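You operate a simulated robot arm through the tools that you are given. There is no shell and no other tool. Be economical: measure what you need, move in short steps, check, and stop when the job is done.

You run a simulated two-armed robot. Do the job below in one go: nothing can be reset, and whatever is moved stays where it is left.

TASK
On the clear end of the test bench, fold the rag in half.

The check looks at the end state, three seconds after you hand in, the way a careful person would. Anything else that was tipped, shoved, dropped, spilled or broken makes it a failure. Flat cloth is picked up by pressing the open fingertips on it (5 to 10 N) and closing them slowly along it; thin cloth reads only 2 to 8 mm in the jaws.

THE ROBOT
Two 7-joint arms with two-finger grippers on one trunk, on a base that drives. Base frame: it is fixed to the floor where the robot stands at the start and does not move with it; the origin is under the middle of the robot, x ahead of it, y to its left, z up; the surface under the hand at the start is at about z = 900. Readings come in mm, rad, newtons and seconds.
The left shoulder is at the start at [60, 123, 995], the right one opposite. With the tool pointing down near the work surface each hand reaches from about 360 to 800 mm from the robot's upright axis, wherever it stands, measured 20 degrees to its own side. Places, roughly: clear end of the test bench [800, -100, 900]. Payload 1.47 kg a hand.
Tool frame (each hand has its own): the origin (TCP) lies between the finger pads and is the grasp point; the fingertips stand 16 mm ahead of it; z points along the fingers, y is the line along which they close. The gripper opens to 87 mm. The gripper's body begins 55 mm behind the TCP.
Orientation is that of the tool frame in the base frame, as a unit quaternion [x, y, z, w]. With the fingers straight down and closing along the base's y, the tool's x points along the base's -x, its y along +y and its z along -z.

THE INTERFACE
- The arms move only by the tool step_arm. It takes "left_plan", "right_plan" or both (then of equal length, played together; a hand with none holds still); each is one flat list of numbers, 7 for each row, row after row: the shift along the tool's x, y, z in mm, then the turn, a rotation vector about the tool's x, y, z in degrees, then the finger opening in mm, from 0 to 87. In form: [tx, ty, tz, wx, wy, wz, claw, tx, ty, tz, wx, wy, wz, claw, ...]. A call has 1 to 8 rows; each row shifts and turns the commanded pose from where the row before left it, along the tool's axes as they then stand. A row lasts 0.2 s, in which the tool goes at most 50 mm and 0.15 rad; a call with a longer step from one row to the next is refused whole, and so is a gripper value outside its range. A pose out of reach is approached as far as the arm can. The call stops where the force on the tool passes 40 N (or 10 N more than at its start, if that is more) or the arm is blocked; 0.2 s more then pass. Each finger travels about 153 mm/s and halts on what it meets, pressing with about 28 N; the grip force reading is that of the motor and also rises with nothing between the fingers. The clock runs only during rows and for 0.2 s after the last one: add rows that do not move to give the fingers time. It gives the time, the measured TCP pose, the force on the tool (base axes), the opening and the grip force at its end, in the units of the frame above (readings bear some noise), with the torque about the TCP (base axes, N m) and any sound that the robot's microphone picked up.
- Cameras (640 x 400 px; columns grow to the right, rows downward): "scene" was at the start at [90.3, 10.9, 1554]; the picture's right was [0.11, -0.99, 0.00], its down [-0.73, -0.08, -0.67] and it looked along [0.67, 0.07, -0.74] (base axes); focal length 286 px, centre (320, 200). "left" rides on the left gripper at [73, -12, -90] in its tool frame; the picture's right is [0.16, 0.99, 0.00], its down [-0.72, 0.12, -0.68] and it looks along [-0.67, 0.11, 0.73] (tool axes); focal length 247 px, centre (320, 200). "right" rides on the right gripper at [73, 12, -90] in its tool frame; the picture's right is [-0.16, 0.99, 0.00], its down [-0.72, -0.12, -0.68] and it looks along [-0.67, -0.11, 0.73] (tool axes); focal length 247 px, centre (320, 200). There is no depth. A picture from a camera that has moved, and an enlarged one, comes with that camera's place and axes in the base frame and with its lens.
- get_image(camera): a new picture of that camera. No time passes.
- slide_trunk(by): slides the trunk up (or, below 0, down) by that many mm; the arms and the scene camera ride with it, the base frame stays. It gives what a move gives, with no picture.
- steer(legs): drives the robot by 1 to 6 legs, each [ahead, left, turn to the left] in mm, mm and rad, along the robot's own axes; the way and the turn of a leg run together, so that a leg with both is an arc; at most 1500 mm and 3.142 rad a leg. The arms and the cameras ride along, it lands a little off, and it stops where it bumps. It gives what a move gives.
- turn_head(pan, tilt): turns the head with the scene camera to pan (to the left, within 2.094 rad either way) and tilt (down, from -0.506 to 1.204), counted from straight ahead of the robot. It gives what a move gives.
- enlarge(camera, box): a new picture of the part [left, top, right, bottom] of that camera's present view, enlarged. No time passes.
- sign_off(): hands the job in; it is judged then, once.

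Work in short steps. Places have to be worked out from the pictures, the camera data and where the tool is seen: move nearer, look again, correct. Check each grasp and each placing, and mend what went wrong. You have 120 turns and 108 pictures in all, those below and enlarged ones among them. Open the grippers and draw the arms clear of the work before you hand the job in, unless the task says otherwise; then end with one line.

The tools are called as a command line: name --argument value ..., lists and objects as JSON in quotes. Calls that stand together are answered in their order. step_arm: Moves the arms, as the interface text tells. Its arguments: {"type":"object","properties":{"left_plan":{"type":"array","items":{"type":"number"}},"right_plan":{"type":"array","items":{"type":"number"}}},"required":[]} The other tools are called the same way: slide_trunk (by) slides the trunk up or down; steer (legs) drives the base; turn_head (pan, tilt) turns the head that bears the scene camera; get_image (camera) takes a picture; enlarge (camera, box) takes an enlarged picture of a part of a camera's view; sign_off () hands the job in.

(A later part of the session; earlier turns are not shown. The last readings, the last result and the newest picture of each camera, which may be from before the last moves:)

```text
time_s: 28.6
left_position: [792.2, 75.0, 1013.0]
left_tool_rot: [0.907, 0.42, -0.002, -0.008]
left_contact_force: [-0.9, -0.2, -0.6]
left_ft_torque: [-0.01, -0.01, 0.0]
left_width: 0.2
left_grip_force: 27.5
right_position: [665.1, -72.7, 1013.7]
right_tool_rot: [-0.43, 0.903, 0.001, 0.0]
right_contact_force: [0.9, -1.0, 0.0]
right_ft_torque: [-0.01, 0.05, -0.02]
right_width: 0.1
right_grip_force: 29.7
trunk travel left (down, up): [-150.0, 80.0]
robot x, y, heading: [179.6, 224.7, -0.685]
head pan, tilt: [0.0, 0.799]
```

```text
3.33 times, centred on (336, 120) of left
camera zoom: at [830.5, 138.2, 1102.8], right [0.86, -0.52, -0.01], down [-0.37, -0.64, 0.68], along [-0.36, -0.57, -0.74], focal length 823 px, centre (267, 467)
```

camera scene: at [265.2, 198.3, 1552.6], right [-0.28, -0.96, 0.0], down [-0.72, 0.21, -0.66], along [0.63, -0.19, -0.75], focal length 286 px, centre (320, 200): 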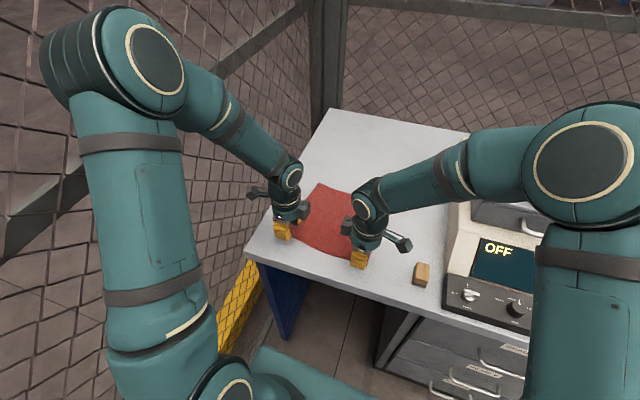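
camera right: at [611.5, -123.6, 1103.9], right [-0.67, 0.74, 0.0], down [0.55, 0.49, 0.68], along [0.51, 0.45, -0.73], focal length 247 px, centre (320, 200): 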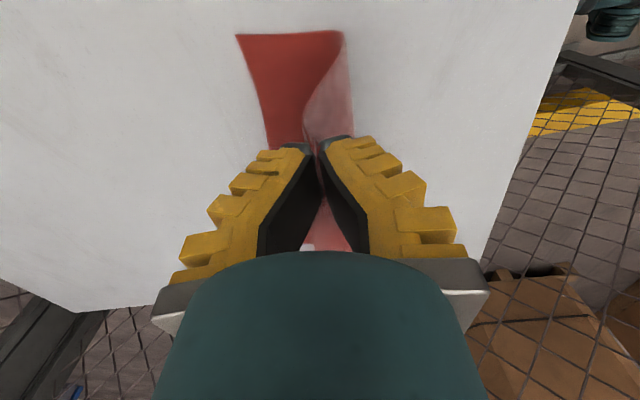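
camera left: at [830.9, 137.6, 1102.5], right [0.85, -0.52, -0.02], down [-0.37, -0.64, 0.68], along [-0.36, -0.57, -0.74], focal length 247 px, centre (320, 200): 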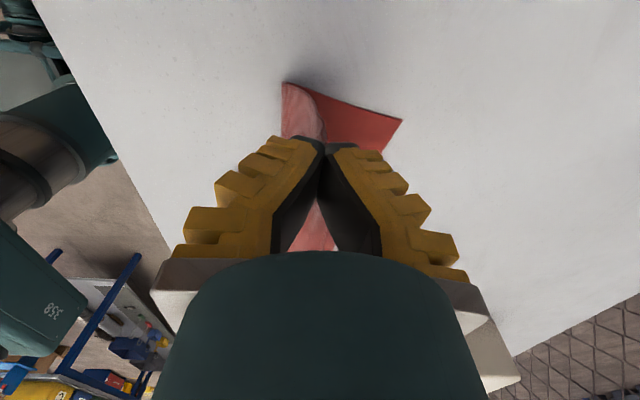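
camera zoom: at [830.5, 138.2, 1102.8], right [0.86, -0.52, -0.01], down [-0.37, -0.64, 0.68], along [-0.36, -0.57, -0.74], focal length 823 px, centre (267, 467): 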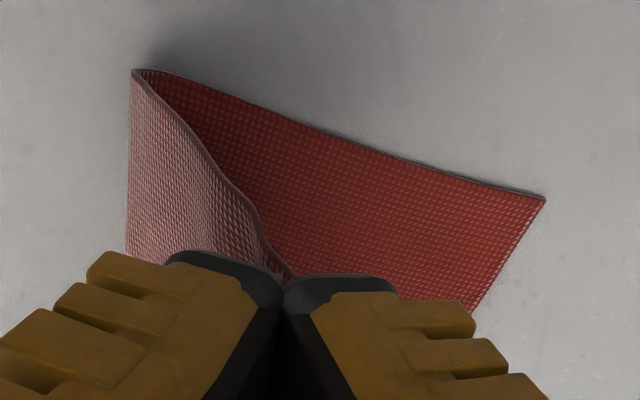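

The left side has about 100 mm of cloth still on the table, reaching n≈624. The right side has about 73 mm, reaching n≈610, and the rag has shifted about 25 mm to the right. I'll lower toward those places, moving right as I go, and look before setting down.

step_arm --left_plan '[-3, 10, 2, 0, 0, 0, 0, -3, 10, 6, 0, 0, 0, 0, -4, 9, 10, 0, 0, 0, 0, -4, 8, 14, 0, 0, 0, 0, -4, 7, 16, 0, 0, 0, 0, -4, 6, 16, 0, 0, 0, 0, 0, 0, 0, 0, 0, 0, 0]' --right_plan '[3, -7, 2, 0, 0, 0, 0, 3, -6, 6, 0, 0, 0, 0, 4, -6, 10, 0, 0, 0, 0, 4, -5, 14, 0, 0, 0, 0, 4, -4, 16, 0, 0, 0, 0, 4, -4, 16, 0, 0, 0, 0, 0, 0, 0, 0, 0, 0, 0]'

enlarge --camera "scene" --box '[180, 170, 340, 270]'

get_image --camera "right"

get_image --camera "left"

```text
time_s: 30.2
left_position: [816.1, 26.6, 948.5]
left_tool_rot: [0.907, 0.42, -0.002, -0.008]
left_contact_force: [-0.5, 0.8, -0.7]
left_ft_torque: [-0.01, -0.02, -0.02]
left_width: 0.0
left_grip_force: 28.0
right_position: [674.7, -108.2, 950.3]
right_tool_rot: [-0.431, 0.903, -0.001, 0.001]
right_contact_force: [0.0, 0.6, 0.3]
right_ft_torque: [0.01, 0.0, -0.01]
right_width: 2.1
right_grip_force: 30.0
trunk travel left (down, up): [-150.0, 80.0]
robot x, y, heading: [181.7, 225.5, -0.683]
head pan, tilt: [0.0, 0.799]
```

```text
4.00 times, centred on (260, 220) of scene
camera zoom: at [252.9, 169.4, 1556.6], right [-0.63, -0.77, 0.0], down [-0.55, 0.45, -0.7], along [0.54, -0.44, -0.72], focal length 1144 px, centre (560, 120)
```

zoom: 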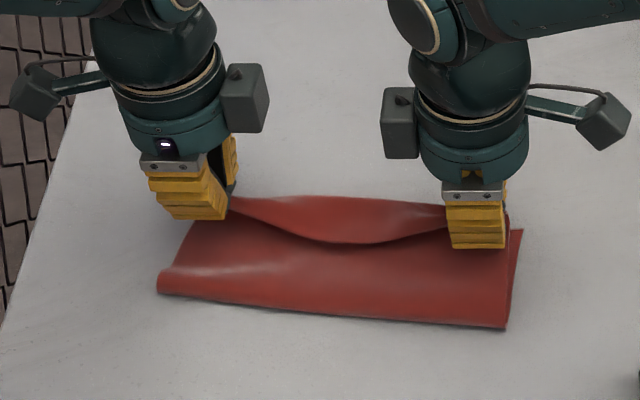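

```text
72 pictures are left
camera right: at [619.6, -158.7, 1041.0], right [-0.67, 0.74, 0.0], down [0.55, 0.49, 0.68], along [0.51, 0.45, -0.73], focal length 247 px, centre (320, 200)
```

right: 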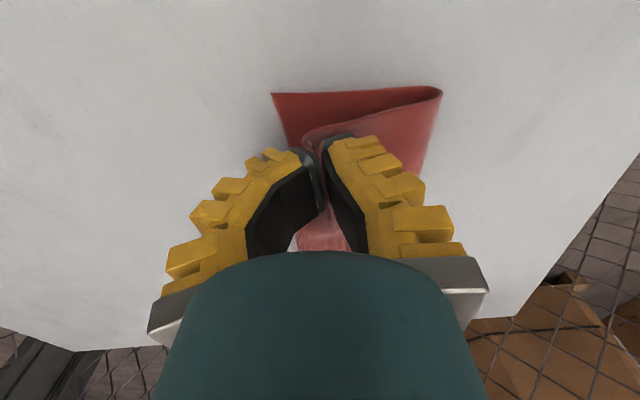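

```text
71 pictures are left
camera left: at [854.2, 89.7, 1038.1], right [0.86, -0.52, -0.01], down [-0.37, -0.64, 0.68], along [-0.36, -0.57, -0.74], focal length 247 px, centre (320, 200)
```

left: 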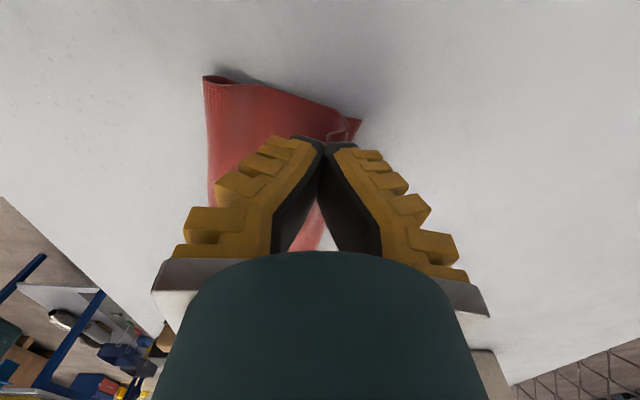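

The alignment looks good: left jaw n=606 with the edge at 626, right jaw n=585 with the edge at 610. I'll lower the last 28 mm, stopping just above the lower layer.

step_arm --left_plan '[0, 2, 9, 0, 0, 0, 0, 0, 2, 9, 0, 0, 0, 0, 0, 1, 7, 0, 0, 0, 0, 0, 0, 3, 0, 0, 0, 0, 0, 0, 0, 0, 0, 0, 0]' --right_plan '[2, -3, 9, 0, 0, 0, 0, 2, -3, 9, 0, 0, 0, 0, 1, -2, 8, 0, 0, 0, 0, 0, 0, 3, 0, 0, 0, 0, 0, 0, 0, 0, 0, 0, 0]'

get_image --camera "right"

get_image --camera "left"

```text
time_s: 31.4
left_position: [819.3, 23.5, 919.8]
left_tool_rot: [0.907, 0.42, -0.002, -0.007]
left_contact_force: [0.1, -0.1, 0.7]
left_ft_torque: [0.0, 0.01, 0.02]
left_width: 0.1
left_grip_force: 28.0
right_position: [678.1, -116.8, 920.9]
right_tool_rot: [-0.431, 0.903, 0.001, 0.0]
right_contact_force: [0.5, 0.1, 0.4]
right_ft_torque: [-0.01, 0.01, 0.0]
right_width: 2.5
right_grip_force: 30.0
trunk travel left (down, up): [-150.0, 80.0]
robot x, y, heading: [177.1, 226.3, -0.681]
head pan, tilt: [0.0, 0.799]
```

```text
70 pictures are left
camera right: at [623.0, -167.6, 1011.3], right [-0.67, 0.74, 0.0], down [0.55, 0.49, 0.68], along [0.51, 0.45, -0.73], focal length 247 px, centre (320, 200)
```

right: 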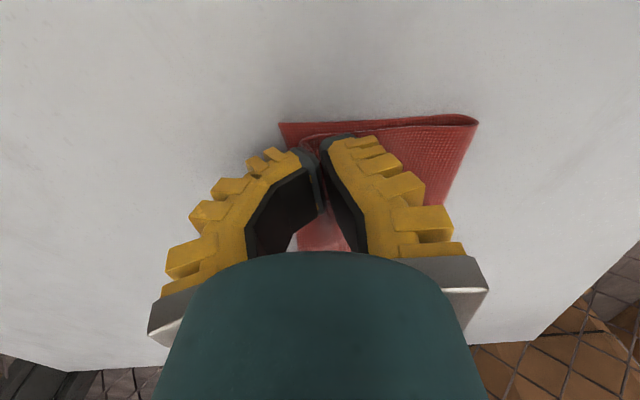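

```text
69 pictures are left
camera left: at [857.7, 86.6, 1009.9], right [0.86, -0.52, -0.01], down [-0.37, -0.64, 0.68], along [-0.36, -0.57, -0.74], focal length 247 px, centre (320, 200)
```

left: 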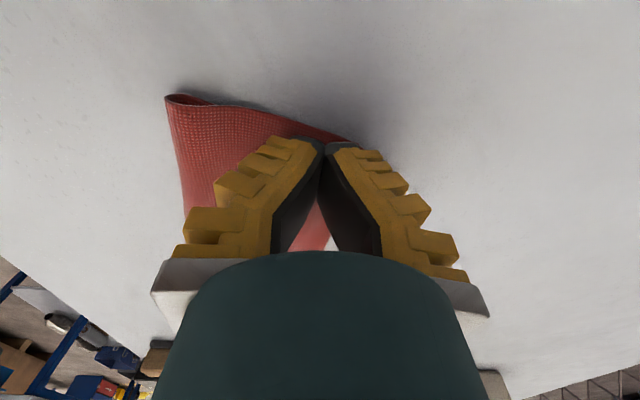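

Both are in place just above the lower layer. I'll open slightly and slowly, then lift straight up.

step_arm --left_plan '[0, 0, 0, 0, 0, 0, 4, 0, 0, 0, 0, 0, 0, 8, 0, 0, 0, 0, 0, 0, 12, 0, 0, -4, 0, 0, 0, 14, 0, 0, -10, 0, 0, 0, 16, 0, 0, -20, 0, 0, 0, 20, 0, 0, -40, 0, 0, 0, 20, 0, 0, -40, 0, 0, 0, 20]' --right_plan '[0, 0, 0, 0, 0, 0, 4, 0, 0, 0, 0, 0, 0, 8, 0, 0, 0, 0, 0, 0, 12, 0, 0, -4, 0, 0, 0, 14, 0, 0, -10, 0, 0, 0, 16, 0, 0, -20, 0, 0, 0, 20, 0, 0, -40, 0, 0, 0, 20, 0, 0, -40, 0, 0, 0, 20]'

enlarge --camera "scene" --box '[180, 150, 340, 250]'

get_image --camera "right"

get_image --camera "left"

```text
time_s: 33.2
left_position: [820.9, 23.3, 1036.3]
left_tool_rot: [0.907, 0.42, -0.002, -0.007]
left_contact_force: [0.1, 0.2, 0.6]
left_ft_torque: [0.0, 0.02, 0.0]
left_width: 26.4
left_grip_force: 4.2
right_position: [677.4, -115.9, 1037.2]
right_tool_rot: [-0.431, 0.903, -0.001, 0.001]
right_contact_force: [0.0, -0.1, 0.1]
right_ft_torque: [0.02, -0.03, 0.04]
right_width: 26.4
right_grip_force: 4.8
trunk travel left (down, up): [-150.0, 80.0]
robot x, y, heading: [182.9, 224.1, -0.688]
head pan, tilt: [0.0, 0.799]
```

```text
4.00 times, centred on (260, 200) of scene
camera zoom: at [252.3, 169.4, 1556.7], right [-0.63, -0.77, 0.0], down [-0.55, 0.45, -0.7], along [0.54, -0.44, -0.72], focal length 1144 px, centre (560, 200)
```

zoom: 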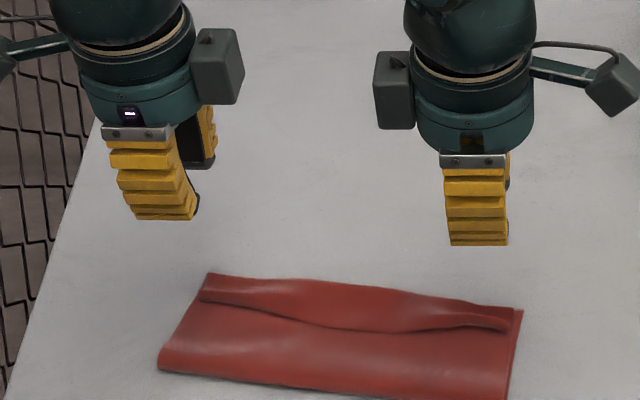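

```text
67 pictures are left
camera right: at [622.8, -167.7, 1126.9], right [-0.67, 0.74, 0.0], down [0.55, 0.49, 0.68], along [0.51, 0.45, -0.73], focal length 247 px, centre (320, 200)
```

right: 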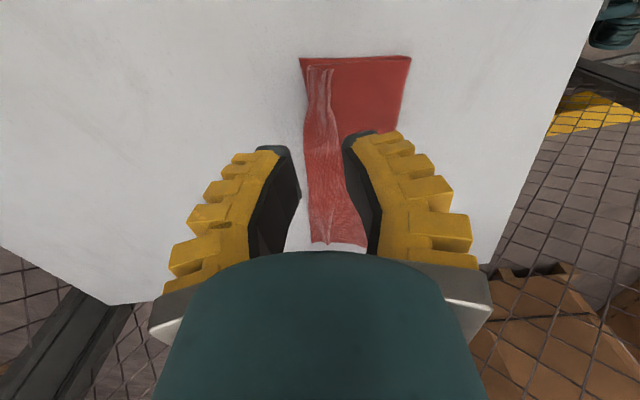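

```text
66 pictures are left
camera left: at [858.5, 86.0, 1126.1], right [0.85, -0.52, -0.01], down [-0.37, -0.63, 0.68], along [-0.36, -0.57, -0.74], focal length 247 px, centre (320, 200)
```

left: 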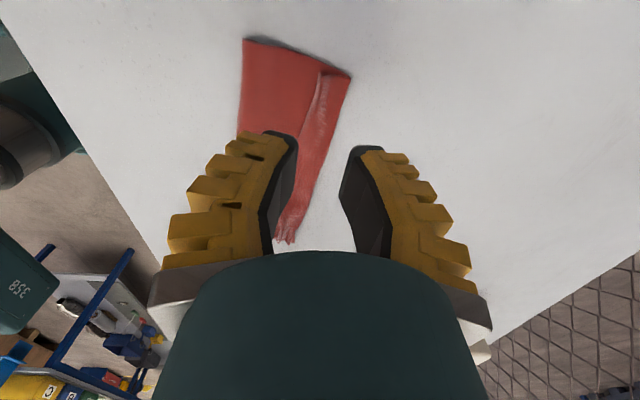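

The fold is made, but a strip along the far edge looks doubled back. I'll raise the hands more and look closely.

step_arm --left_plan '[30, 0, -40, 0, 0, 0, 20, 30, 0, -40, 0, 0, 0, 20, 20, 0, 0, 0, 0, 0, 20]' --right_plan '[30, 0, -40, 0, 0, 0, 20, 30, 0, -40, 0, 0, 0, 20, 20, 0, 0, 0, 0, 0, 20]'

turn_head --pan 0.2 --tilt 0.85

enlarge --camera "scene" --box '[240, 150, 400, 250]'

enlarge --camera "left" --box '[160, 0, 416, 160]'

enlarge --camera "right" --box '[220, 0, 476, 160]'

```text
time_s: 34.0
left_position: [873.4, 82.9, 1115.5]
left_tool_rot: [0.907, 0.421, -0.002, -0.009]
left_contact_force: [-0.5, 0.2, 0.3]
left_ft_torque: [0.0, 0.0, 0.01]
left_width: 26.4
left_grip_force: 4.6
right_position: [626.5, -180.2, 1114.7]
right_tool_rot: [-0.43, 0.903, -0.001, 0.0]
right_contact_force: [0.9, -0.8, -0.3]
right_ft_torque: [-0.01, -0.02, 0.01]
right_width: 26.3
right_grip_force: 4.2
trunk travel left (down, up): [-150.0, 80.0]
robot x, y, heading: [181.6, 220.7, -0.684]
head pan, tilt: [0.0, 0.799]
```

```text
time_s: 34.7
left_position: [873.3, 82.0, 1116.5]
left_tool_rot: [0.908, 0.42, -0.002, -0.009]
left_contact_force: [-0.2, -0.2, -0.2]
left_ft_torque: [-0.03, 0.03, -0.04]
left_width: 26.5
left_grip_force: 4.5
right_position: [625.9, -179.5, 1115.0]
right_tool_rot: [-0.43, 0.903, 0.0, 0.0]
right_contact_force: [0.1, -1.0, 1.0]
right_ft_torque: [0.0, 0.03, 0.0]
right_width: 26.2
right_grip_force: 4.7
trunk travel left (down, up): [-150.0, 80.0]
robot x, y, heading: [182.6, 227.7, -0.686]
head pan, tilt: [0.201, 0.85]
```

```text
4.00 times, centred on (320, 200) of scene
camera zoom: at [260.1, 183.5, 1552.5], right [-0.47, -0.88, 0.0], down [-0.66, 0.35, -0.66], along [0.58, -0.31, -0.75], focal length 1144 px, centre (320, 200)
```

zoom: 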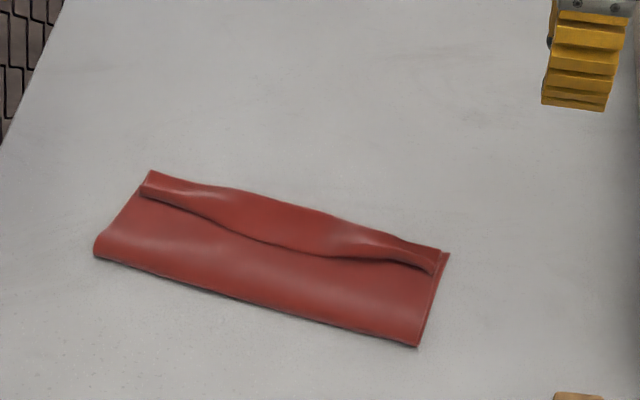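

```text
2.50 times, centred on (288, 80) of left
camera zoom: at [911.3, 145.3, 1206.1], right [0.86, -0.52, -0.01], down [-0.37, -0.64, 0.68], along [-0.36, -0.57, -0.74], focal length 617 px, centre (400, 500)
```

zoom: 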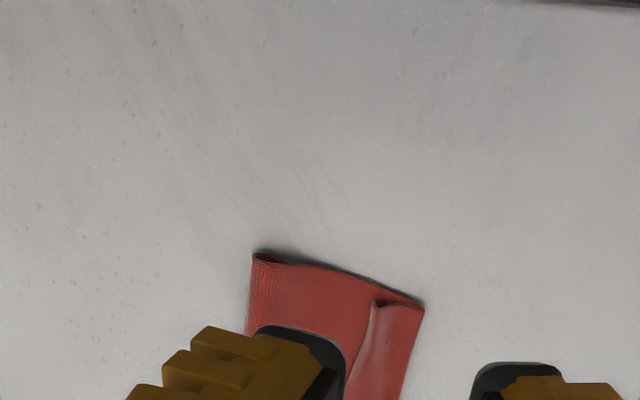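

```text
2.50 times, centred on (348, 80) of right
camera zoom: at [572.5, -230.6, 1205.0], right [-0.67, 0.74, 0.0], down [0.55, 0.49, 0.68], along [0.51, 0.45, -0.73], focal length 617 px, centre (250, 500)
```

zoom: 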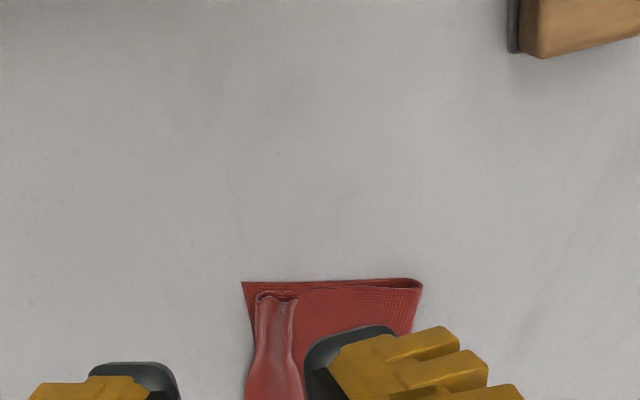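

A flap about 20 to 25 mm deep along the edge is folded back on top. I'll bring the closed fingertips down just behind its free edge at both ends and sweep forward to flip it out flat.

step_arm --left_plan '[-40, -11, 0, 0, 0, 0, 0, -40, -11, 0, 0, 0, 0, 0, 0, 0, 45, 0, 0, 0, 0, 0, 0, 45, 0, 0, 0, 0, 0, 0, 45, 0, 0, 0, 0, 0, 0, 42, 0, 0, 0, 0, 0, 0, 0, 0, 0, 0, 0]' --right_plan '[-42, 12, 0, 0, 0, 0, 0, -42, 13, 0, 0, 0, 0, 0, 0, 0, 45, 0, 0, 0, 0, 0, 0, 45, 0, 0, 0, 0, 0, 0, 45, 0, 0, 0, 0, 0, 0, 41, 0, 0, 0, 0, 0, 0, 0, 0, 0, 0, 0]'

get_image --camera "left"

get_image --camera "right"

enlarge --camera "scene" --box '[240, 150, 400, 250]'

```text
time_s: 36.3
left_position: [802.3, 37.9, 938.1]
left_tool_rot: [0.907, 0.421, 0.0, -0.006]
left_contact_force: [-0.5, -0.5, 0.4]
left_ft_torque: [0.0, -0.01, -0.04]
left_width: 0.0
left_grip_force: 27.7
right_position: [660.4, -98.3, 940.1]
right_tool_rot: [-0.431, 0.902, -0.001, 0.001]
right_contact_force: [0.3, 0.2, -0.1]
right_ft_torque: [-0.01, 0.01, 0.04]
right_width: 0.0
right_grip_force: 28.0
trunk travel left (down, up): [-150.0, 80.0]
robot x, y, heading: [182.8, 226.0, -0.686]
head pan, tilt: [0.201, 0.85]
```

```text
62 pictures are left
camera left: at [840.3, 101.0, 1029.0], right [0.86, -0.52, -0.01], down [-0.37, -0.64, 0.68], along [-0.36, -0.57, -0.74], focal length 247 px, centre (320, 200)
```

left: 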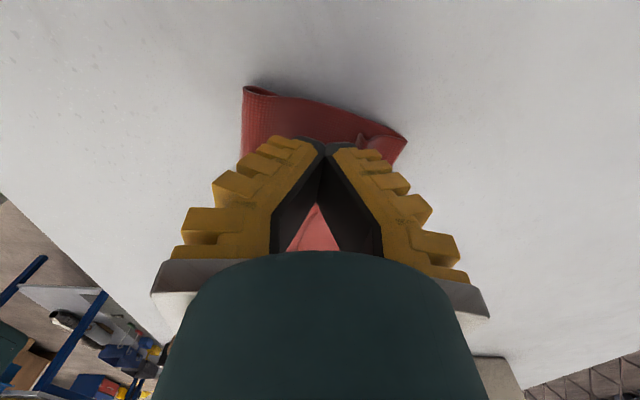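

```text
61 pictures are left
camera right: at [606.1, -149.7, 1029.7], right [-0.67, 0.74, 0.0], down [0.55, 0.49, 0.68], along [0.51, 0.45, -0.73], focal length 247 px, centre (320, 200)
```

right: 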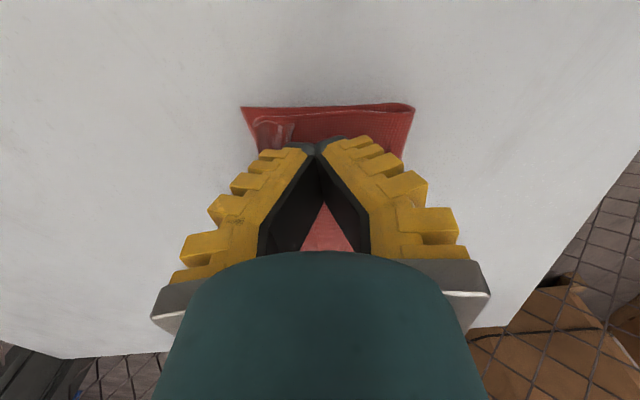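

```text
4.00 times, centred on (320, 200) of scene
camera zoom: at [259.1, 184.0, 1552.7], right [-0.47, -0.88, 0.0], down [-0.66, 0.35, -0.66], along [0.58, -0.31, -0.75], focal length 1144 px, centre (320, 200)
```

zoom: 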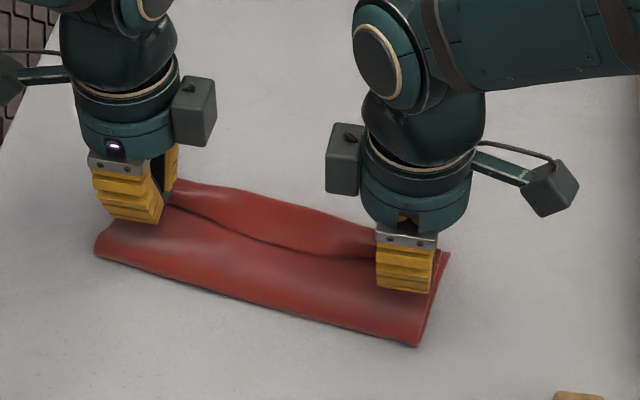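

Both fingertips stand just behind the flap's free edge. I'll lower until almost touching the upper layer.

step_arm --left_plan '[0, 0, 10, 0, 0, 0, 0, 0, 0, 7, 0, 0, 0, 0, 0, 0, 2, 0, 0, 0, 0, 0, 0, 0, 0, 0, 0, 0]' --right_plan '[0, 0, 10, 0, 0, 0, 0, 0, 0, 8, 0, 0, 0, 0, 0, 0, 2, 0, 0, 0, 0, 0, 0, 0, 0, 0, 0, 0]'

```text
time_s: 37.3
left_position: [802.6, 37.5, 918.6]
left_tool_rot: [0.908, 0.42, -0.002, -0.008]
left_contact_force: [-0.3, -0.6, -0.7]
left_ft_torque: [-0.01, 0.01, -0.01]
left_width: 0.0
left_grip_force: 28.1
right_position: [661.7, -98.1, 920.4]
right_tool_rot: [-0.43, 0.903, 0.0, 0.0]
right_contact_force: [0.5, 0.0, 0.0]
right_ft_torque: [-0.01, -0.01, 0.0]
right_width: 0.2
right_grip_force: 27.5
trunk travel left (down, up): [-150.0, 80.0]
robot x, y, heading: [182.8, 225.1, -0.68]
head pan, tilt: [0.201, 0.85]
```

There's no contact yet, so I'll sweep forward gently at this height, about 40 mm.

step_arm --left_plan '[0, 5, 0.5, 0, 0, 0, 0, 0, 6, 0, 0, 0, 0, 0, 0, 6, 0, 0, 0, 0, 0, 0, 6, 0, 0, 0, 0, 0, 0, 6, -1, 0, 0, 0, 0, 0, 6, -1, 0, 0, 0, 0, 0, 5, -1, 0, 0, 0, 0, 0, 0, 0, 0, 0, 0, 0]' --right_plan '[0, -5, 1, 0, 0, 0, 0, 0, -6, 0.5, 0, 0, 0, 0, 0, -6, 0, 0, 0, 0, 0, 0, -6, 0, 0, 0, 0, 0, 0, -6, -1, 0, 0, 0, 0, 0, -6, -1, 0, 0, 0, 0, 0, -5, -1, 0, 0, 0, 0, 0, 0, 0, 0, 0, 0, 0]'

get_image --camera "left"

get_image --camera "right"

enlarge --camera "scene" --box '[240, 150, 400, 250]'

```text
time_s: 39.1
left_position: [833.0, 12.0, 920.9]
left_tool_rot: [0.907, 0.42, -0.002, -0.007]
left_contact_force: [0.1, -0.3, 0.1]
left_ft_torque: [0.02, 0.01, 0.0]
left_width: 0.0
left_grip_force: 28.0
right_position: [692.5, -124.2, 921.3]
right_tool_rot: [-0.43, 0.903, 0.0, 0.0]
right_contact_force: [-0.1, -0.8, 0.1]
right_ft_torque: [0.06, 0.0, 0.01]
right_width: 0.0
right_grip_force: 28.3
trunk travel left (down, up): [-150.0, 80.0]
robot x, y, heading: [183.3, 224.3, -0.683]
head pan, tilt: [0.201, 0.85]
```

```text
59 pictures are left
camera left: at [870.9, 74.6, 1011.2], right [0.86, -0.52, -0.01], down [-0.37, -0.64, 0.68], along [-0.36, -0.57, -0.74], focal length 247 px, centre (320, 200)
```

left: 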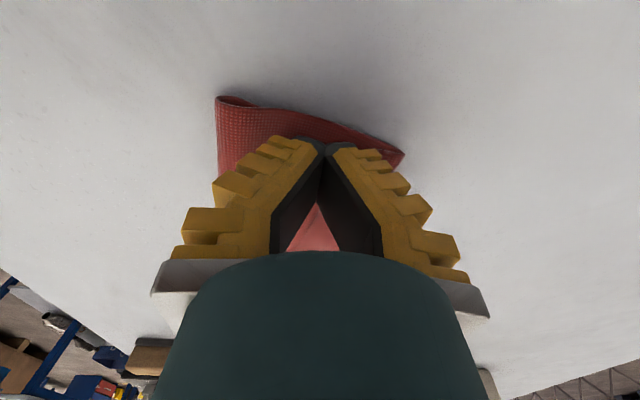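

```text
58 pictures are left
camera right: at [638.0, -175.2, 1011.3], right [-0.67, 0.74, 0.0], down [0.55, 0.49, 0.68], along [0.51, 0.45, -0.73], focal length 247 px, centre (320, 200)
```

right: 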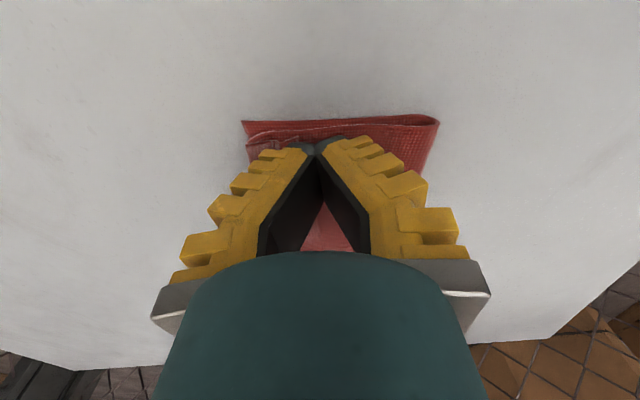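

```text
4.00 times, centred on (320, 200) of scene
camera zoom: at [260.0, 183.7, 1552.5], right [-0.47, -0.88, 0.0], down [-0.66, 0.35, -0.66], along [0.58, -0.31, -0.75], focal length 1144 px, centre (320, 200)
```

zoom: 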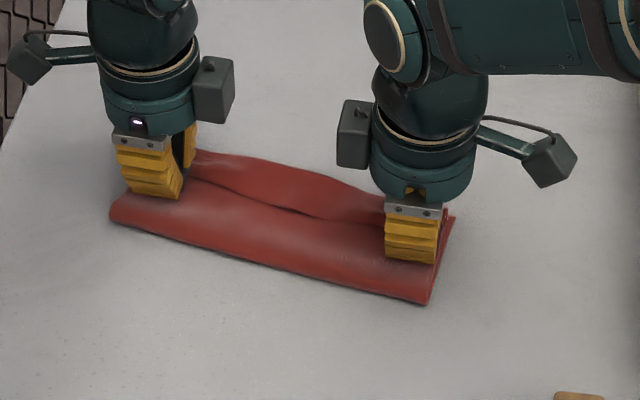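

The whole rag slid forward about 35 mm without flipping the flap, so it needs pinning. The left hand will press on the upper layer behind the flap near the middle while the right sweeps.

step_arm --left_plan '[0, -4, -20, 0, 0, 0, 0, 0, -10, -20, 0, 0, 0, 0, -39, -10, 0, 0, 0, 0, 0, -39, -10, 0, 0, 0, 0, 0, 0, 0, 20, 0, 0, 0, 0, 0, 0, 18, 0, 0, 0, 0, 0, 0, 3, 0, 0, 0, 0, 0, 0, 0, 0, 0, 0, 0]'

enlarge --camera "scene" --box '[240, 150, 400, 250]'

```text
time_s: 40.9
left_position: [756.2, -25.4, 919.7]
left_tool_rot: [0.907, 0.421, -0.001, -0.007]
left_contact_force: [1.0, -0.3, 0.0]
left_ft_torque: [-0.05, 0.04, -0.03]
left_width: 0.1
left_grip_force: 28.0
right_position: [693.3, -123.9, 921.9]
right_tool_rot: [-0.431, 0.902, -0.001, 0.001]
right_contact_force: [0.4, -0.6, 0.2]
right_ft_torque: [0.02, -0.02, 0.01]
right_width: 0.3
right_grip_force: 28.4
trunk travel left (down, up): [-150.0, 80.0]
robot x, y, heading: [184.7, 224.8, -0.684]
head pan, tilt: [0.201, 0.85]
```

```text
4.00 times, centred on (320, 200) of scene
camera zoom: at [260.0, 183.5, 1552.5], right [-0.47, -0.88, 0.0], down [-0.66, 0.35, -0.66], along [0.58, -0.31, -0.75], focal length 1144 px, centre (320, 200)
```

zoom: 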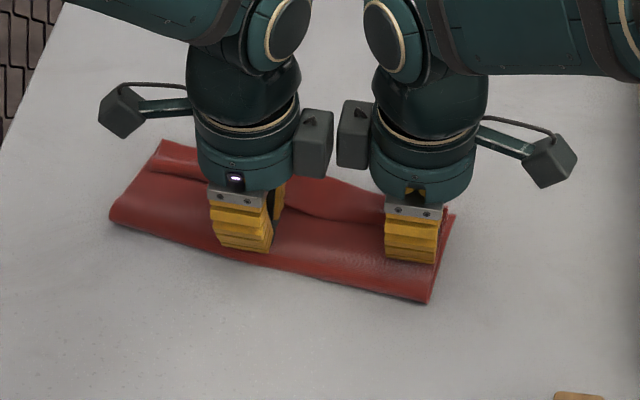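

Next I'll press the left to about 8 N.

step_arm --left_plan '[0, 0, 2, 0, 0, 0, 0, 0, 0, 1.5, 0, 0, 0, 0, 0, 0, 0, 0, 0, 0, 0]'

```text
time_s: 41.7
left_position: [757.2, -25.6, 917.4]
left_tool_rot: [0.907, 0.42, -0.002, -0.007]
left_contact_force: [0.5, -0.6, 0.8]
left_ft_torque: [0.02, -0.01, 0.02]
left_width: 0.3
left_grip_force: 27.5
right_position: [693.3, -124.9, 922.3]
right_tool_rot: [-0.43, 0.903, 0.0, 0.0]
right_contact_force: [0.4, -0.4, 0.3]
right_ft_torque: [-0.03, 0.04, 0.02]
right_width: 0.0
right_grip_force: 28.1
trunk travel left (down, up): [-150.0, 80.0]
robot x, y, heading: [184.0, 223.8, -0.685]
head pan, tilt: [0.201, 0.85]
```

step_arm --left_plan '[0, 0, 1.5, 0, 0, 0, 0, 0, 0, 1.5, 0, 0, 0, 0, 0, 0, 0, 0, 0, 0, 0]'

```text
time_s: 42.5
left_position: [757.3, -25.0, 915.7]
left_tool_rot: [0.908, 0.42, -0.001, -0.005]
left_contact_force: [0.6, -0.1, 16.1]
left_ft_torque: [-0.02, -0.03, 0.04]
left_width: 0.1
left_grip_force: 28.2
right_position: [692.1, -123.5, 922.2]
right_tool_rot: [-0.43, 0.903, -0.001, 0.001]
right_contact_force: [-0.2, 0.3, 1.1]
right_ft_torque: [0.0, -0.01, 0.01]
right_width: 0.0
right_grip_force: 28.2
trunk travel left (down, up): [-150.0, 80.0]
robot x, y, heading: [181.4, 221.1, -0.681]
head pan, tilt: [0.201, 0.85]
```

The pin is firm at 16 N. The right tip is about 4 mm above the cloth, so I'll back it off, lower it 3 mm, and sweep forward.

step_arm --right_plan '[0, 5, 1.5, 0, 0, 0, 0, 0, 0, 1.5, 0, 0, 0, 0, 0, -6, 0, 0, 0, 0, 0, 0, -6, 0, 0, 0, 0, 0, 0, -6, 0, 0, 0, 0, 0, 0, -6, 0, 0, 0, 0, 0, 0, -6, 0, 0, 0, 0, 0, 0, -6, 0, 0, 0, 0, 0]'

get_image --camera "right"

enlarge --camera "scene" --box '[240, 150, 400, 250]'

```text
time_s: 44.3
left_position: [757.9, -25.0, 914.6]
left_tool_rot: [0.907, 0.421, 0.0, -0.007]
left_contact_force: [3.2, 0.3, 21.1]
left_ft_torque: [-0.03, -0.04, -0.03]
left_width: 0.1
left_grip_force: 28.1
right_position: [715.9, -142.6, 918.7]
right_tool_rot: [-0.431, 0.903, -0.001, 0.0]
right_contact_force: [-0.3, 0.0, 0.6]
right_ft_torque: [-0.02, -0.01, 0.01]
right_width: 0.0
right_grip_force: 28.0
trunk travel left (down, up): [-150.0, 80.0]
robot x, y, heading: [179.5, 224.0, -0.682]
head pan, tilt: [0.201, 0.85]
```

```text
55 pictures are left
camera right: at [661.6, -194.2, 1008.7], right [-0.67, 0.74, 0.0], down [0.55, 0.49, 0.68], along [0.51, 0.45, -0.73], focal length 247 px, centre (320, 200)
```

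right: 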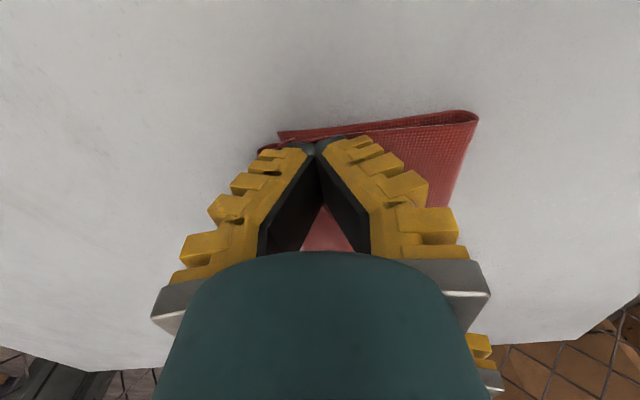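

```text
4.00 times, centred on (320, 200) of scene
camera zoom: at [258.5, 184.4, 1552.7], right [-0.47, -0.88, 0.0], down [-0.66, 0.35, -0.66], along [0.58, -0.31, -0.75], focal length 1144 px, centre (320, 200)
```

zoom: 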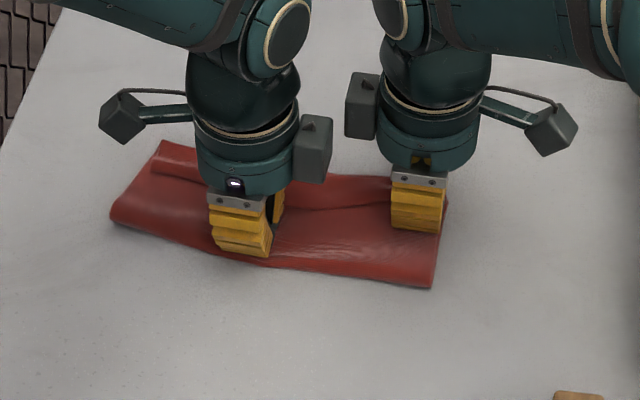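

The upper edge has moved past the lower corner on the right. I'll lift the right hand clear and look.

step_arm --right_plan '[0, 0, -30, 0, 0, 0, 0, 20, 20, -40, 0, 0, 0, 0, 40, 20, -40, 0, 0, 0, 0, 40, 0, 0, 0, 0, 0, 0]'

enlarge --camera "scene" --box '[250, 150, 378, 230]'

enlarge --camera "right" --box '[220, 0, 476, 160]'

```text
refused: row 3 steps farther than a row can; nothing moved
```

```text
5.00 times, centred on (314, 190) of scene
camera zoom: at [258.5, 184.4, 1552.7], right [-0.47, -0.88, 0.0], down [-0.66, 0.35, -0.66], along [0.58, -0.31, -0.75], focal length 1430 px, centre (350, 250)
```

zoom: 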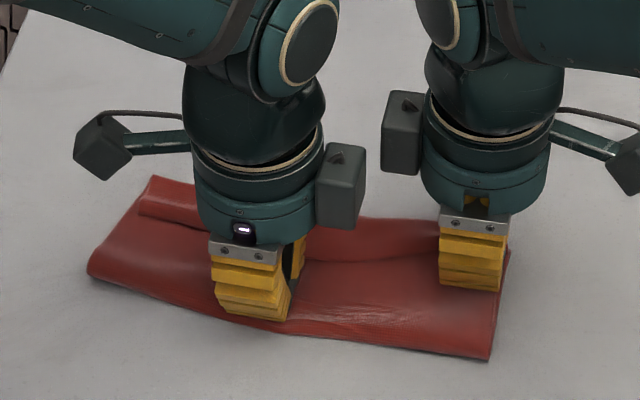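

```text
2.50 times, centred on (348, 80) of right
camera zoom: at [661.6, -194.2, 1008.7], right [-0.67, 0.74, 0.0], down [0.55, 0.49, 0.68], along [0.51, 0.45, -0.73], focal length 617 px, centre (250, 500)
```

zoom: 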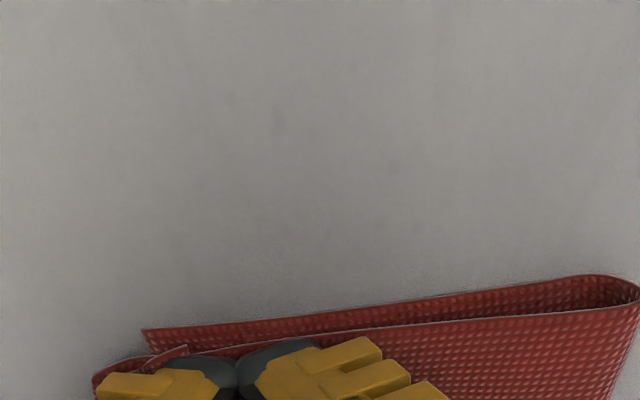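

step_arm --right_plan '[0, 0, -30, 0, 0, 0, 0, 10, 10, -40, 0, 0, 0, 0, 25, 10, -35, 0, 0, 0, 0, 40, 0, 0, 0, 0, 0, 0]'

enlarge --camera "scene" --box '[250, 150, 378, 230]'

enlarge --camera "right" --box '[220, 0, 476, 160]'

```text
time_s: 45.3
left_position: [756.0, -25.3, 915.2]
left_tool_rot: [0.908, 0.42, 0.0, -0.007]
left_contact_force: [1.9, 0.7, 21.7]
left_ft_torque: [-0.06, -0.05, -0.03]
left_width: 0.0
left_grip_force: 28.0
right_position: [651.3, -189.1, 1024.5]
right_tool_rot: [-0.43, 0.903, 0.0, 0.002]
right_contact_force: [-1.4, -1.1, -0.1]
right_ft_torque: [-0.03, 0.02, -0.01]
right_width: 0.0
right_grip_force: 28.5
trunk travel left (down, up): [-150.0, 80.0]
robot x, y, heading: [181.9, 222.2, -0.686]
head pan, tilt: [0.201, 0.85]
```

```text
5.00 times, centred on (314, 190) of scene
camera zoom: at [257.9, 183.9, 1552.7], right [-0.47, -0.88, 0.0], down [-0.66, 0.35, -0.66], along [0.59, -0.31, -0.75], focal length 1430 px, centre (350, 250)
```

zoom: 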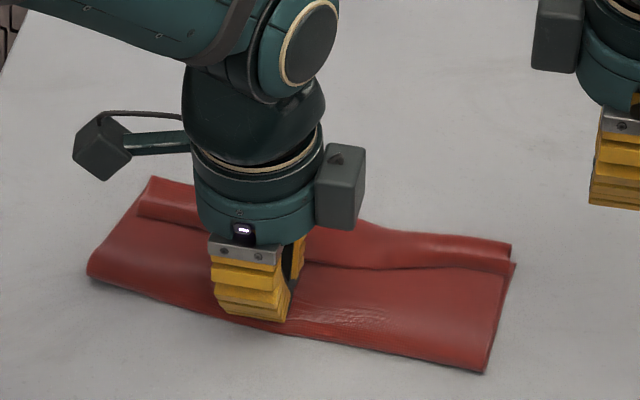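

```text
2.50 times, centred on (348, 80) of right
camera zoom: at [596.9, -239.6, 1114.9], right [-0.67, 0.74, 0.0], down [0.54, 0.49, 0.68], along [0.51, 0.45, -0.73], focal length 617 px, centre (250, 500)
```

zoom: 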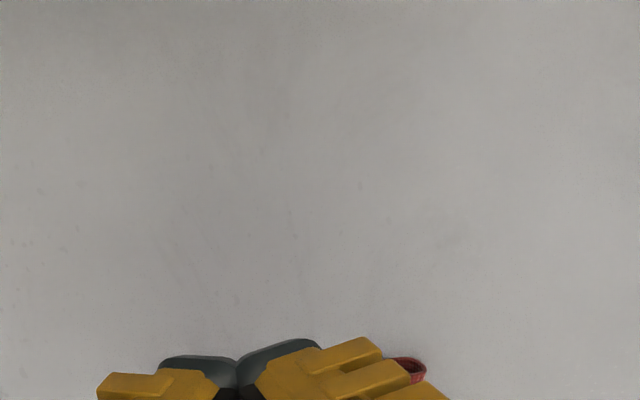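

step_arm --right_plan '[20, 5, -40, 0, 0, 0, 0, 20, 5, -40, 0, 0, 0, 0, 20, 0, -40, 0, 0, 0, 0, 0, 0, 0, 0, 0, 0, 0]'

enlarge --camera "right" --box '[240, 40, 432, 160]'

```text
time_s: 46.3
left_position: [756.3, -25.9, 915.3]
left_tool_rot: [0.908, 0.42, -0.001, -0.008]
left_contact_force: [1.8, 0.0, 20.6]
left_ft_torque: [-0.05, -0.04, -0.03]
left_width: 0.2
left_grip_force: 27.2
right_position: [604.1, -229.0, 1146.8]
right_tool_rot: [-0.43, 0.903, 0.0, 0.001]
right_contact_force: [0.3, 0.6, -0.4]
right_ft_torque: [0.02, -0.02, -0.02]
right_width: 0.0
right_grip_force: 28.1
trunk travel left (down, up): [-150.0, 80.0]
robot x, y, heading: [182.1, 225.1, -0.687]
head pan, tilt: [0.201, 0.85]
```

```text
3.33 times, centred on (336, 100) of right
camera zoom: at [549.5, -280.3, 1236.3], right [-0.67, 0.74, 0.0], down [0.54, 0.49, 0.68], along [0.51, 0.45, -0.73], focal length 823 px, centre (267, 533)
```

zoom: 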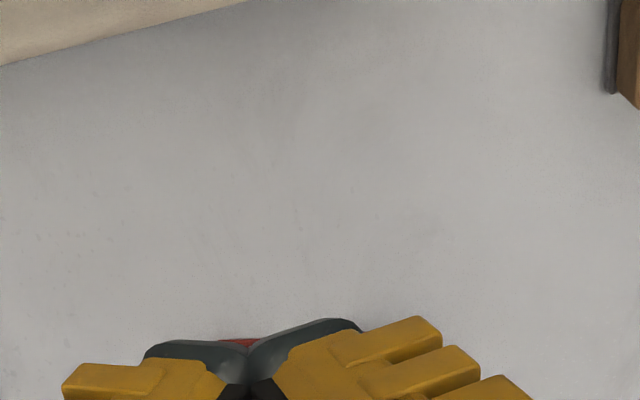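

step_arm --right_plan '[-40, 10, 0, 0, 0, 0, 0, -45, 10, 0, 0, 0, 0, 0, -35, 10, 0, 0, 0, 0, 0, 0, 0, 0, 0, 0, 0, 0]'

enlarge --camera "right" --box '[220, 20, 412, 140]'

```text
time_s: 47.3
left_position: [756.3, -25.5, 915.4]
left_tool_rot: [0.907, 0.42, -0.001, -0.007]
left_contact_force: [0.2, 0.5, 21.0]
left_ft_torque: [-0.08, -0.02, -0.01]
left_width: 0.0
left_grip_force: 27.9
right_position: [657.6, -117.9, 1146.0]
right_tool_rot: [-0.43, 0.903, -0.001, 0.0]
right_contact_force: [0.6, 0.8, -0.3]
right_ft_torque: [0.0, -0.02, -0.04]
right_width: 0.2
right_grip_force: 27.8
trunk travel left (down, up): [-150.0, 80.0]
robot x, y, heading: [181.0, 223.6, -0.681]
head pan, tilt: [0.201, 0.85]
```

```text
3.33 times, centred on (316, 80) of right
camera zoom: at [602.8, -168.1, 1235.7], right [-0.67, 0.74, 0.0], down [0.55, 0.49, 0.68], along [0.51, 0.45, -0.73], focal length 823 px, centre (333, 600)
```

zoom: 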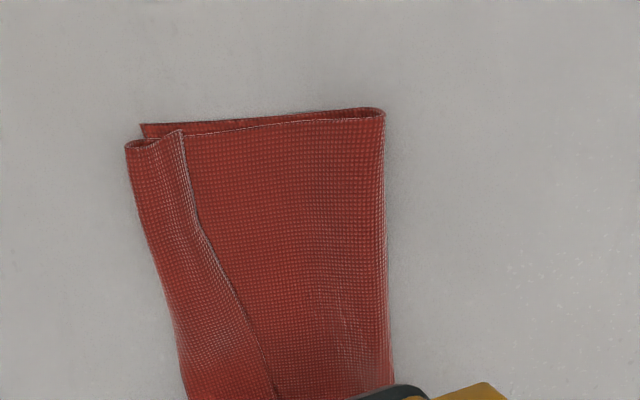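

Now the view is clear. The flap is about 20 mm deep, running from n≈636 to 656, and it lies flat on top. I'll press the right fingertip lightly on the flap and drag it forward to unroll it, with the left hand still pinning.

step_arm --right_plan '[-14, -32, 0, 0, 0, 0, 0, -13, -32, 0, 0, 0, 0, 0, 0, 0, 48, 0, 0, 0, 0, 0, 0, 48, 0, 0, 0, 0, 0, 0, 48, 0, 0, 0, 0, 0, 0, 48, 0, 0, 0, 0, 0, 0, 30, 0, 0, 0, 0, 0, 0, 0, 0, 0, 0, 0]'

get_image --camera "right"

```text
time_s: 49.1
left_position: [755.5, -25.0, 914.8]
left_tool_rot: [0.907, 0.42, -0.002, -0.007]
left_contact_force: [-0.1, 0.8, 21.6]
left_ft_torque: [-0.03, -0.01, 0.03]
left_width: 0.0
left_grip_force: 27.6
right_position: [727.1, -136.2, 922.2]
right_tool_rot: [-0.43, 0.903, -0.001, 0.0]
right_contact_force: [0.8, -0.2, 1.1]
right_ft_torque: [0.0, 0.02, 0.0]
right_width: 0.3
right_grip_force: 27.8
trunk travel left (down, up): [-150.0, 80.0]
robot x, y, heading: [183.1, 221.0, -0.687]
head pan, tilt: [0.201, 0.85]
```

```text
47 pictures are left
camera right: at [671.9, -187.8, 1012.1], right [-0.67, 0.74, 0.0], down [0.54, 0.49, 0.68], along [0.51, 0.45, -0.73], focal length 247 px, centre (320, 200)
```

right: 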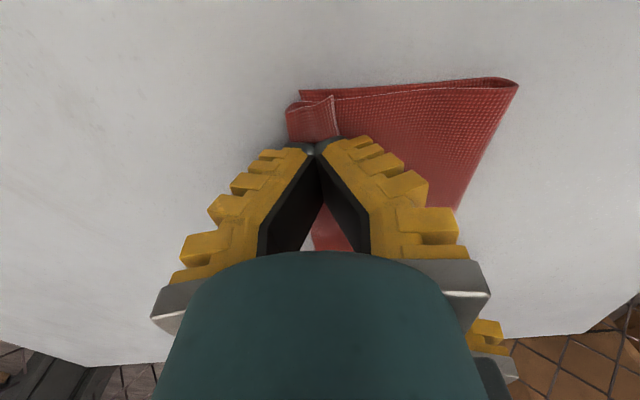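

The fingertip sits over the flap. I'll lower in small steps to a light press.

step_arm --right_plan '[0, 0, 2, 0, 0, 0, 0, 0, 0, 1.5, 0, 0, 0, 0, 0, 0, 0, 0, 0, 0, 0]'

```text
time_s: 49.9
left_position: [755.7, -24.5, 915.3]
left_tool_rot: [0.908, 0.42, -0.002, -0.007]
left_contact_force: [0.3, 0.4, 20.2]
left_ft_torque: [-0.04, 0.01, 0.02]
left_width: 0.1
left_grip_force: 28.0
right_position: [726.3, -137.4, 917.5]
right_tool_rot: [-0.431, 0.903, -0.001, 0.0]
right_contact_force: [-0.5, 0.5, -0.2]
right_ft_torque: [-0.01, 0.0, 0.05]
right_width: 0.0
right_grip_force: 28.1
trunk travel left (down, up): [-150.0, 80.0]
robot x, y, heading: [181.7, 226.3, -0.69]
head pan, tilt: [0.201, 0.85]
```

step_arm --right_plan '[0, 0, 1, 0, 0, 0, 0, 0, 0, 0, 0, 0, 0, 0]'

```text
time_s: 50.5
left_position: [757.4, -25.8, 915.1]
left_tool_rot: [0.907, 0.421, -0.002, -0.007]
left_contact_force: [0.2, -0.1, 19.4]
left_ft_torque: [-0.04, -0.01, -0.03]
left_width: 0.0
left_grip_force: 28.1
right_position: [726.2, -137.5, 917.9]
right_tool_rot: [-0.431, 0.903, -0.001, 0.0]
right_contact_force: [-0.3, 0.6, 2.6]
right_ft_torque: [0.02, 0.0, 0.0]
right_width: 0.0
right_grip_force: 28.4
trunk travel left (down, up): [-150.0, 80.0]
robot x, y, heading: [182.0, 223.3, -0.689]
head pan, tilt: [0.201, 0.85]
```

The press is light at about 2.6 N, so I'll drag forward about 42 mm.

step_arm --right_plan '[0, -6, 0, 0, 0, 0, 0, 0, -6, 0, 0, 0, 0, 0, 0, -6, 0, 0, 0, 0, 0, 0, -6, 0, 0, 0, 0, 0, 0, -6, 0, 0, 0, 0, 0, 0, -6, 0, 0, 0, 0, 0, 0, -6, 0, 0, 0, 0, 0]'

get_image --camera "right"

enlarge --camera "scene" --box '[250, 150, 378, 230]'

```text
time_s: 52.1
left_position: [755.5, -25.1, 915.6]
left_tool_rot: [0.907, 0.42, -0.001, -0.007]
left_contact_force: [0.8, -0.8, 20.4]
left_ft_torque: [-0.04, -0.03, 0.02]
left_width: 0.0
left_grip_force: 27.9
right_position: [759.8, -163.5, 918.6]
right_tool_rot: [-0.43, 0.903, -0.001, 0.0]
right_contact_force: [0.9, 0.8, 1.5]
right_ft_torque: [-0.01, -0.02, 0.02]
right_width: 0.0
right_grip_force: 27.9
trunk travel left (down, up): [-150.0, 80.0]
robot x, y, heading: [182.6, 225.2, -0.687]
head pan, tilt: [0.201, 0.85]
```

```text
46 pictures are left
camera right: at [704.6, -213.4, 1007.3], right [-0.67, 0.74, 0.0], down [0.54, 0.49, 0.68], along [0.51, 0.45, -0.73], focal length 247 px, centre (320, 200)
```

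right: 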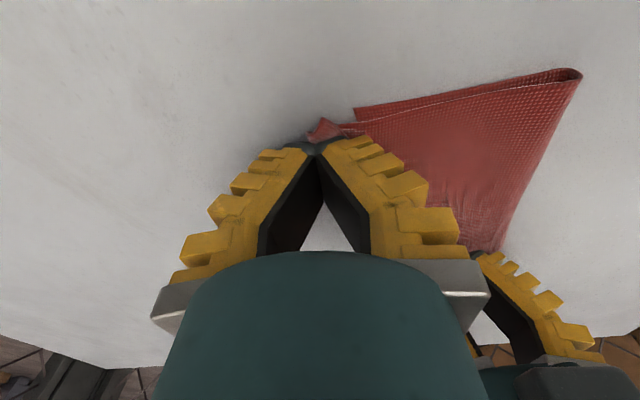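

```text
5.00 times, centred on (314, 190) of scene
camera zoom: at [258.3, 184.4, 1552.7], right [-0.47, -0.88, 0.0], down [-0.66, 0.35, -0.66], along [0.58, -0.31, -0.75], focal length 1430 px, centre (350, 250)
```

zoom: 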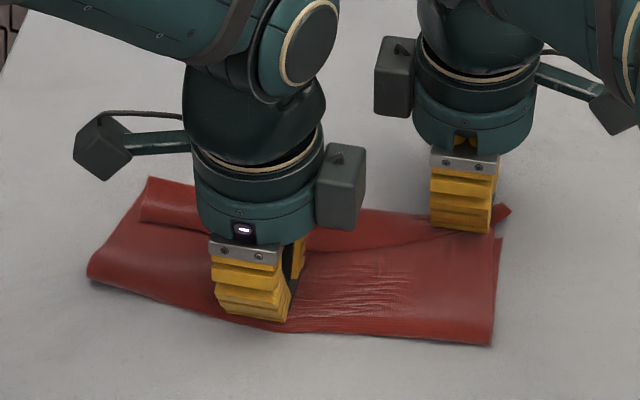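

It's rolling out; the flap's corner now points forward. I'll drag another 18 mm, then lift and look.

step_arm --right_plan '[0, -6, 0, 0, 0, 0, 0, 0, -6, 0, 0, 0, 0, 0, 0, -6, 0, 0, 0, 0, 0, 0, 0, -15, 0, 0, 0, 0, 0, 15, -40, 0, 0, 0, 0, 0, 35, -30, 0, 0, 0, 0, 0, 35, -30, 0, 0, 0, 0, 0, 15, -40, 0, 0, 0, 0]'

get_image --camera "right"

enlarge --camera "scene" --box '[250, 150, 378, 230]'

```text
time_s: 53.9
left_position: [756.5, -25.0, 915.9]
left_tool_rot: [0.907, 0.42, -0.001, -0.006]
left_contact_force: [-0.3, 0.0, 21.7]
left_ft_torque: [-0.06, 0.01, 0.0]
left_width: 0.0
left_grip_force: 28.4
right_position: [696.2, -109.3, 1072.6]
right_tool_rot: [-0.431, 0.902, 0.0, 0.001]
right_contact_force: [-0.4, 0.7, 0.1]
right_ft_torque: [0.02, -0.02, -0.03]
right_width: 0.0
right_grip_force: 28.4
trunk travel left (down, up): [-150.0, 80.0]
robot x, y, heading: [180.9, 224.5, -0.685]
head pan, tilt: [0.201, 0.85]
```

```text
44 pictures are left
camera right: at [641.4, -159.8, 1162.9], right [-0.67, 0.74, 0.0], down [0.54, 0.49, 0.68], along [0.51, 0.45, -0.73], focal length 247 px, centre (320, 200)
```

right: 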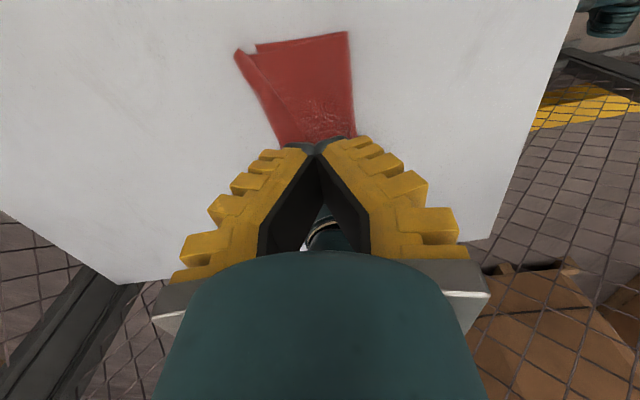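

```text
5.00 times, centred on (314, 190) of scene
camera zoom: at [258.2, 184.5, 1552.7], right [-0.47, -0.88, 0.0], down [-0.66, 0.35, -0.66], along [0.58, -0.31, -0.75], focal length 1430 px, centre (350, 250)
```

zoom: 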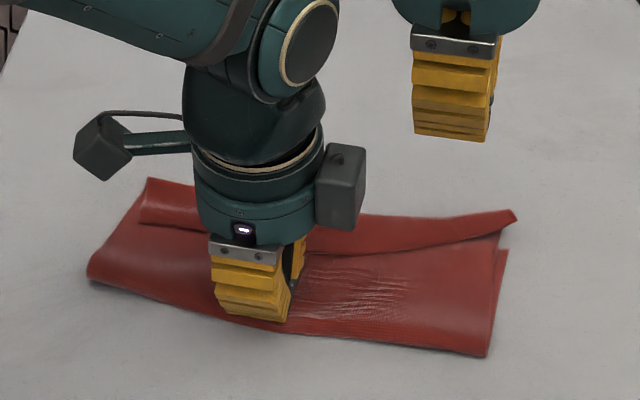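

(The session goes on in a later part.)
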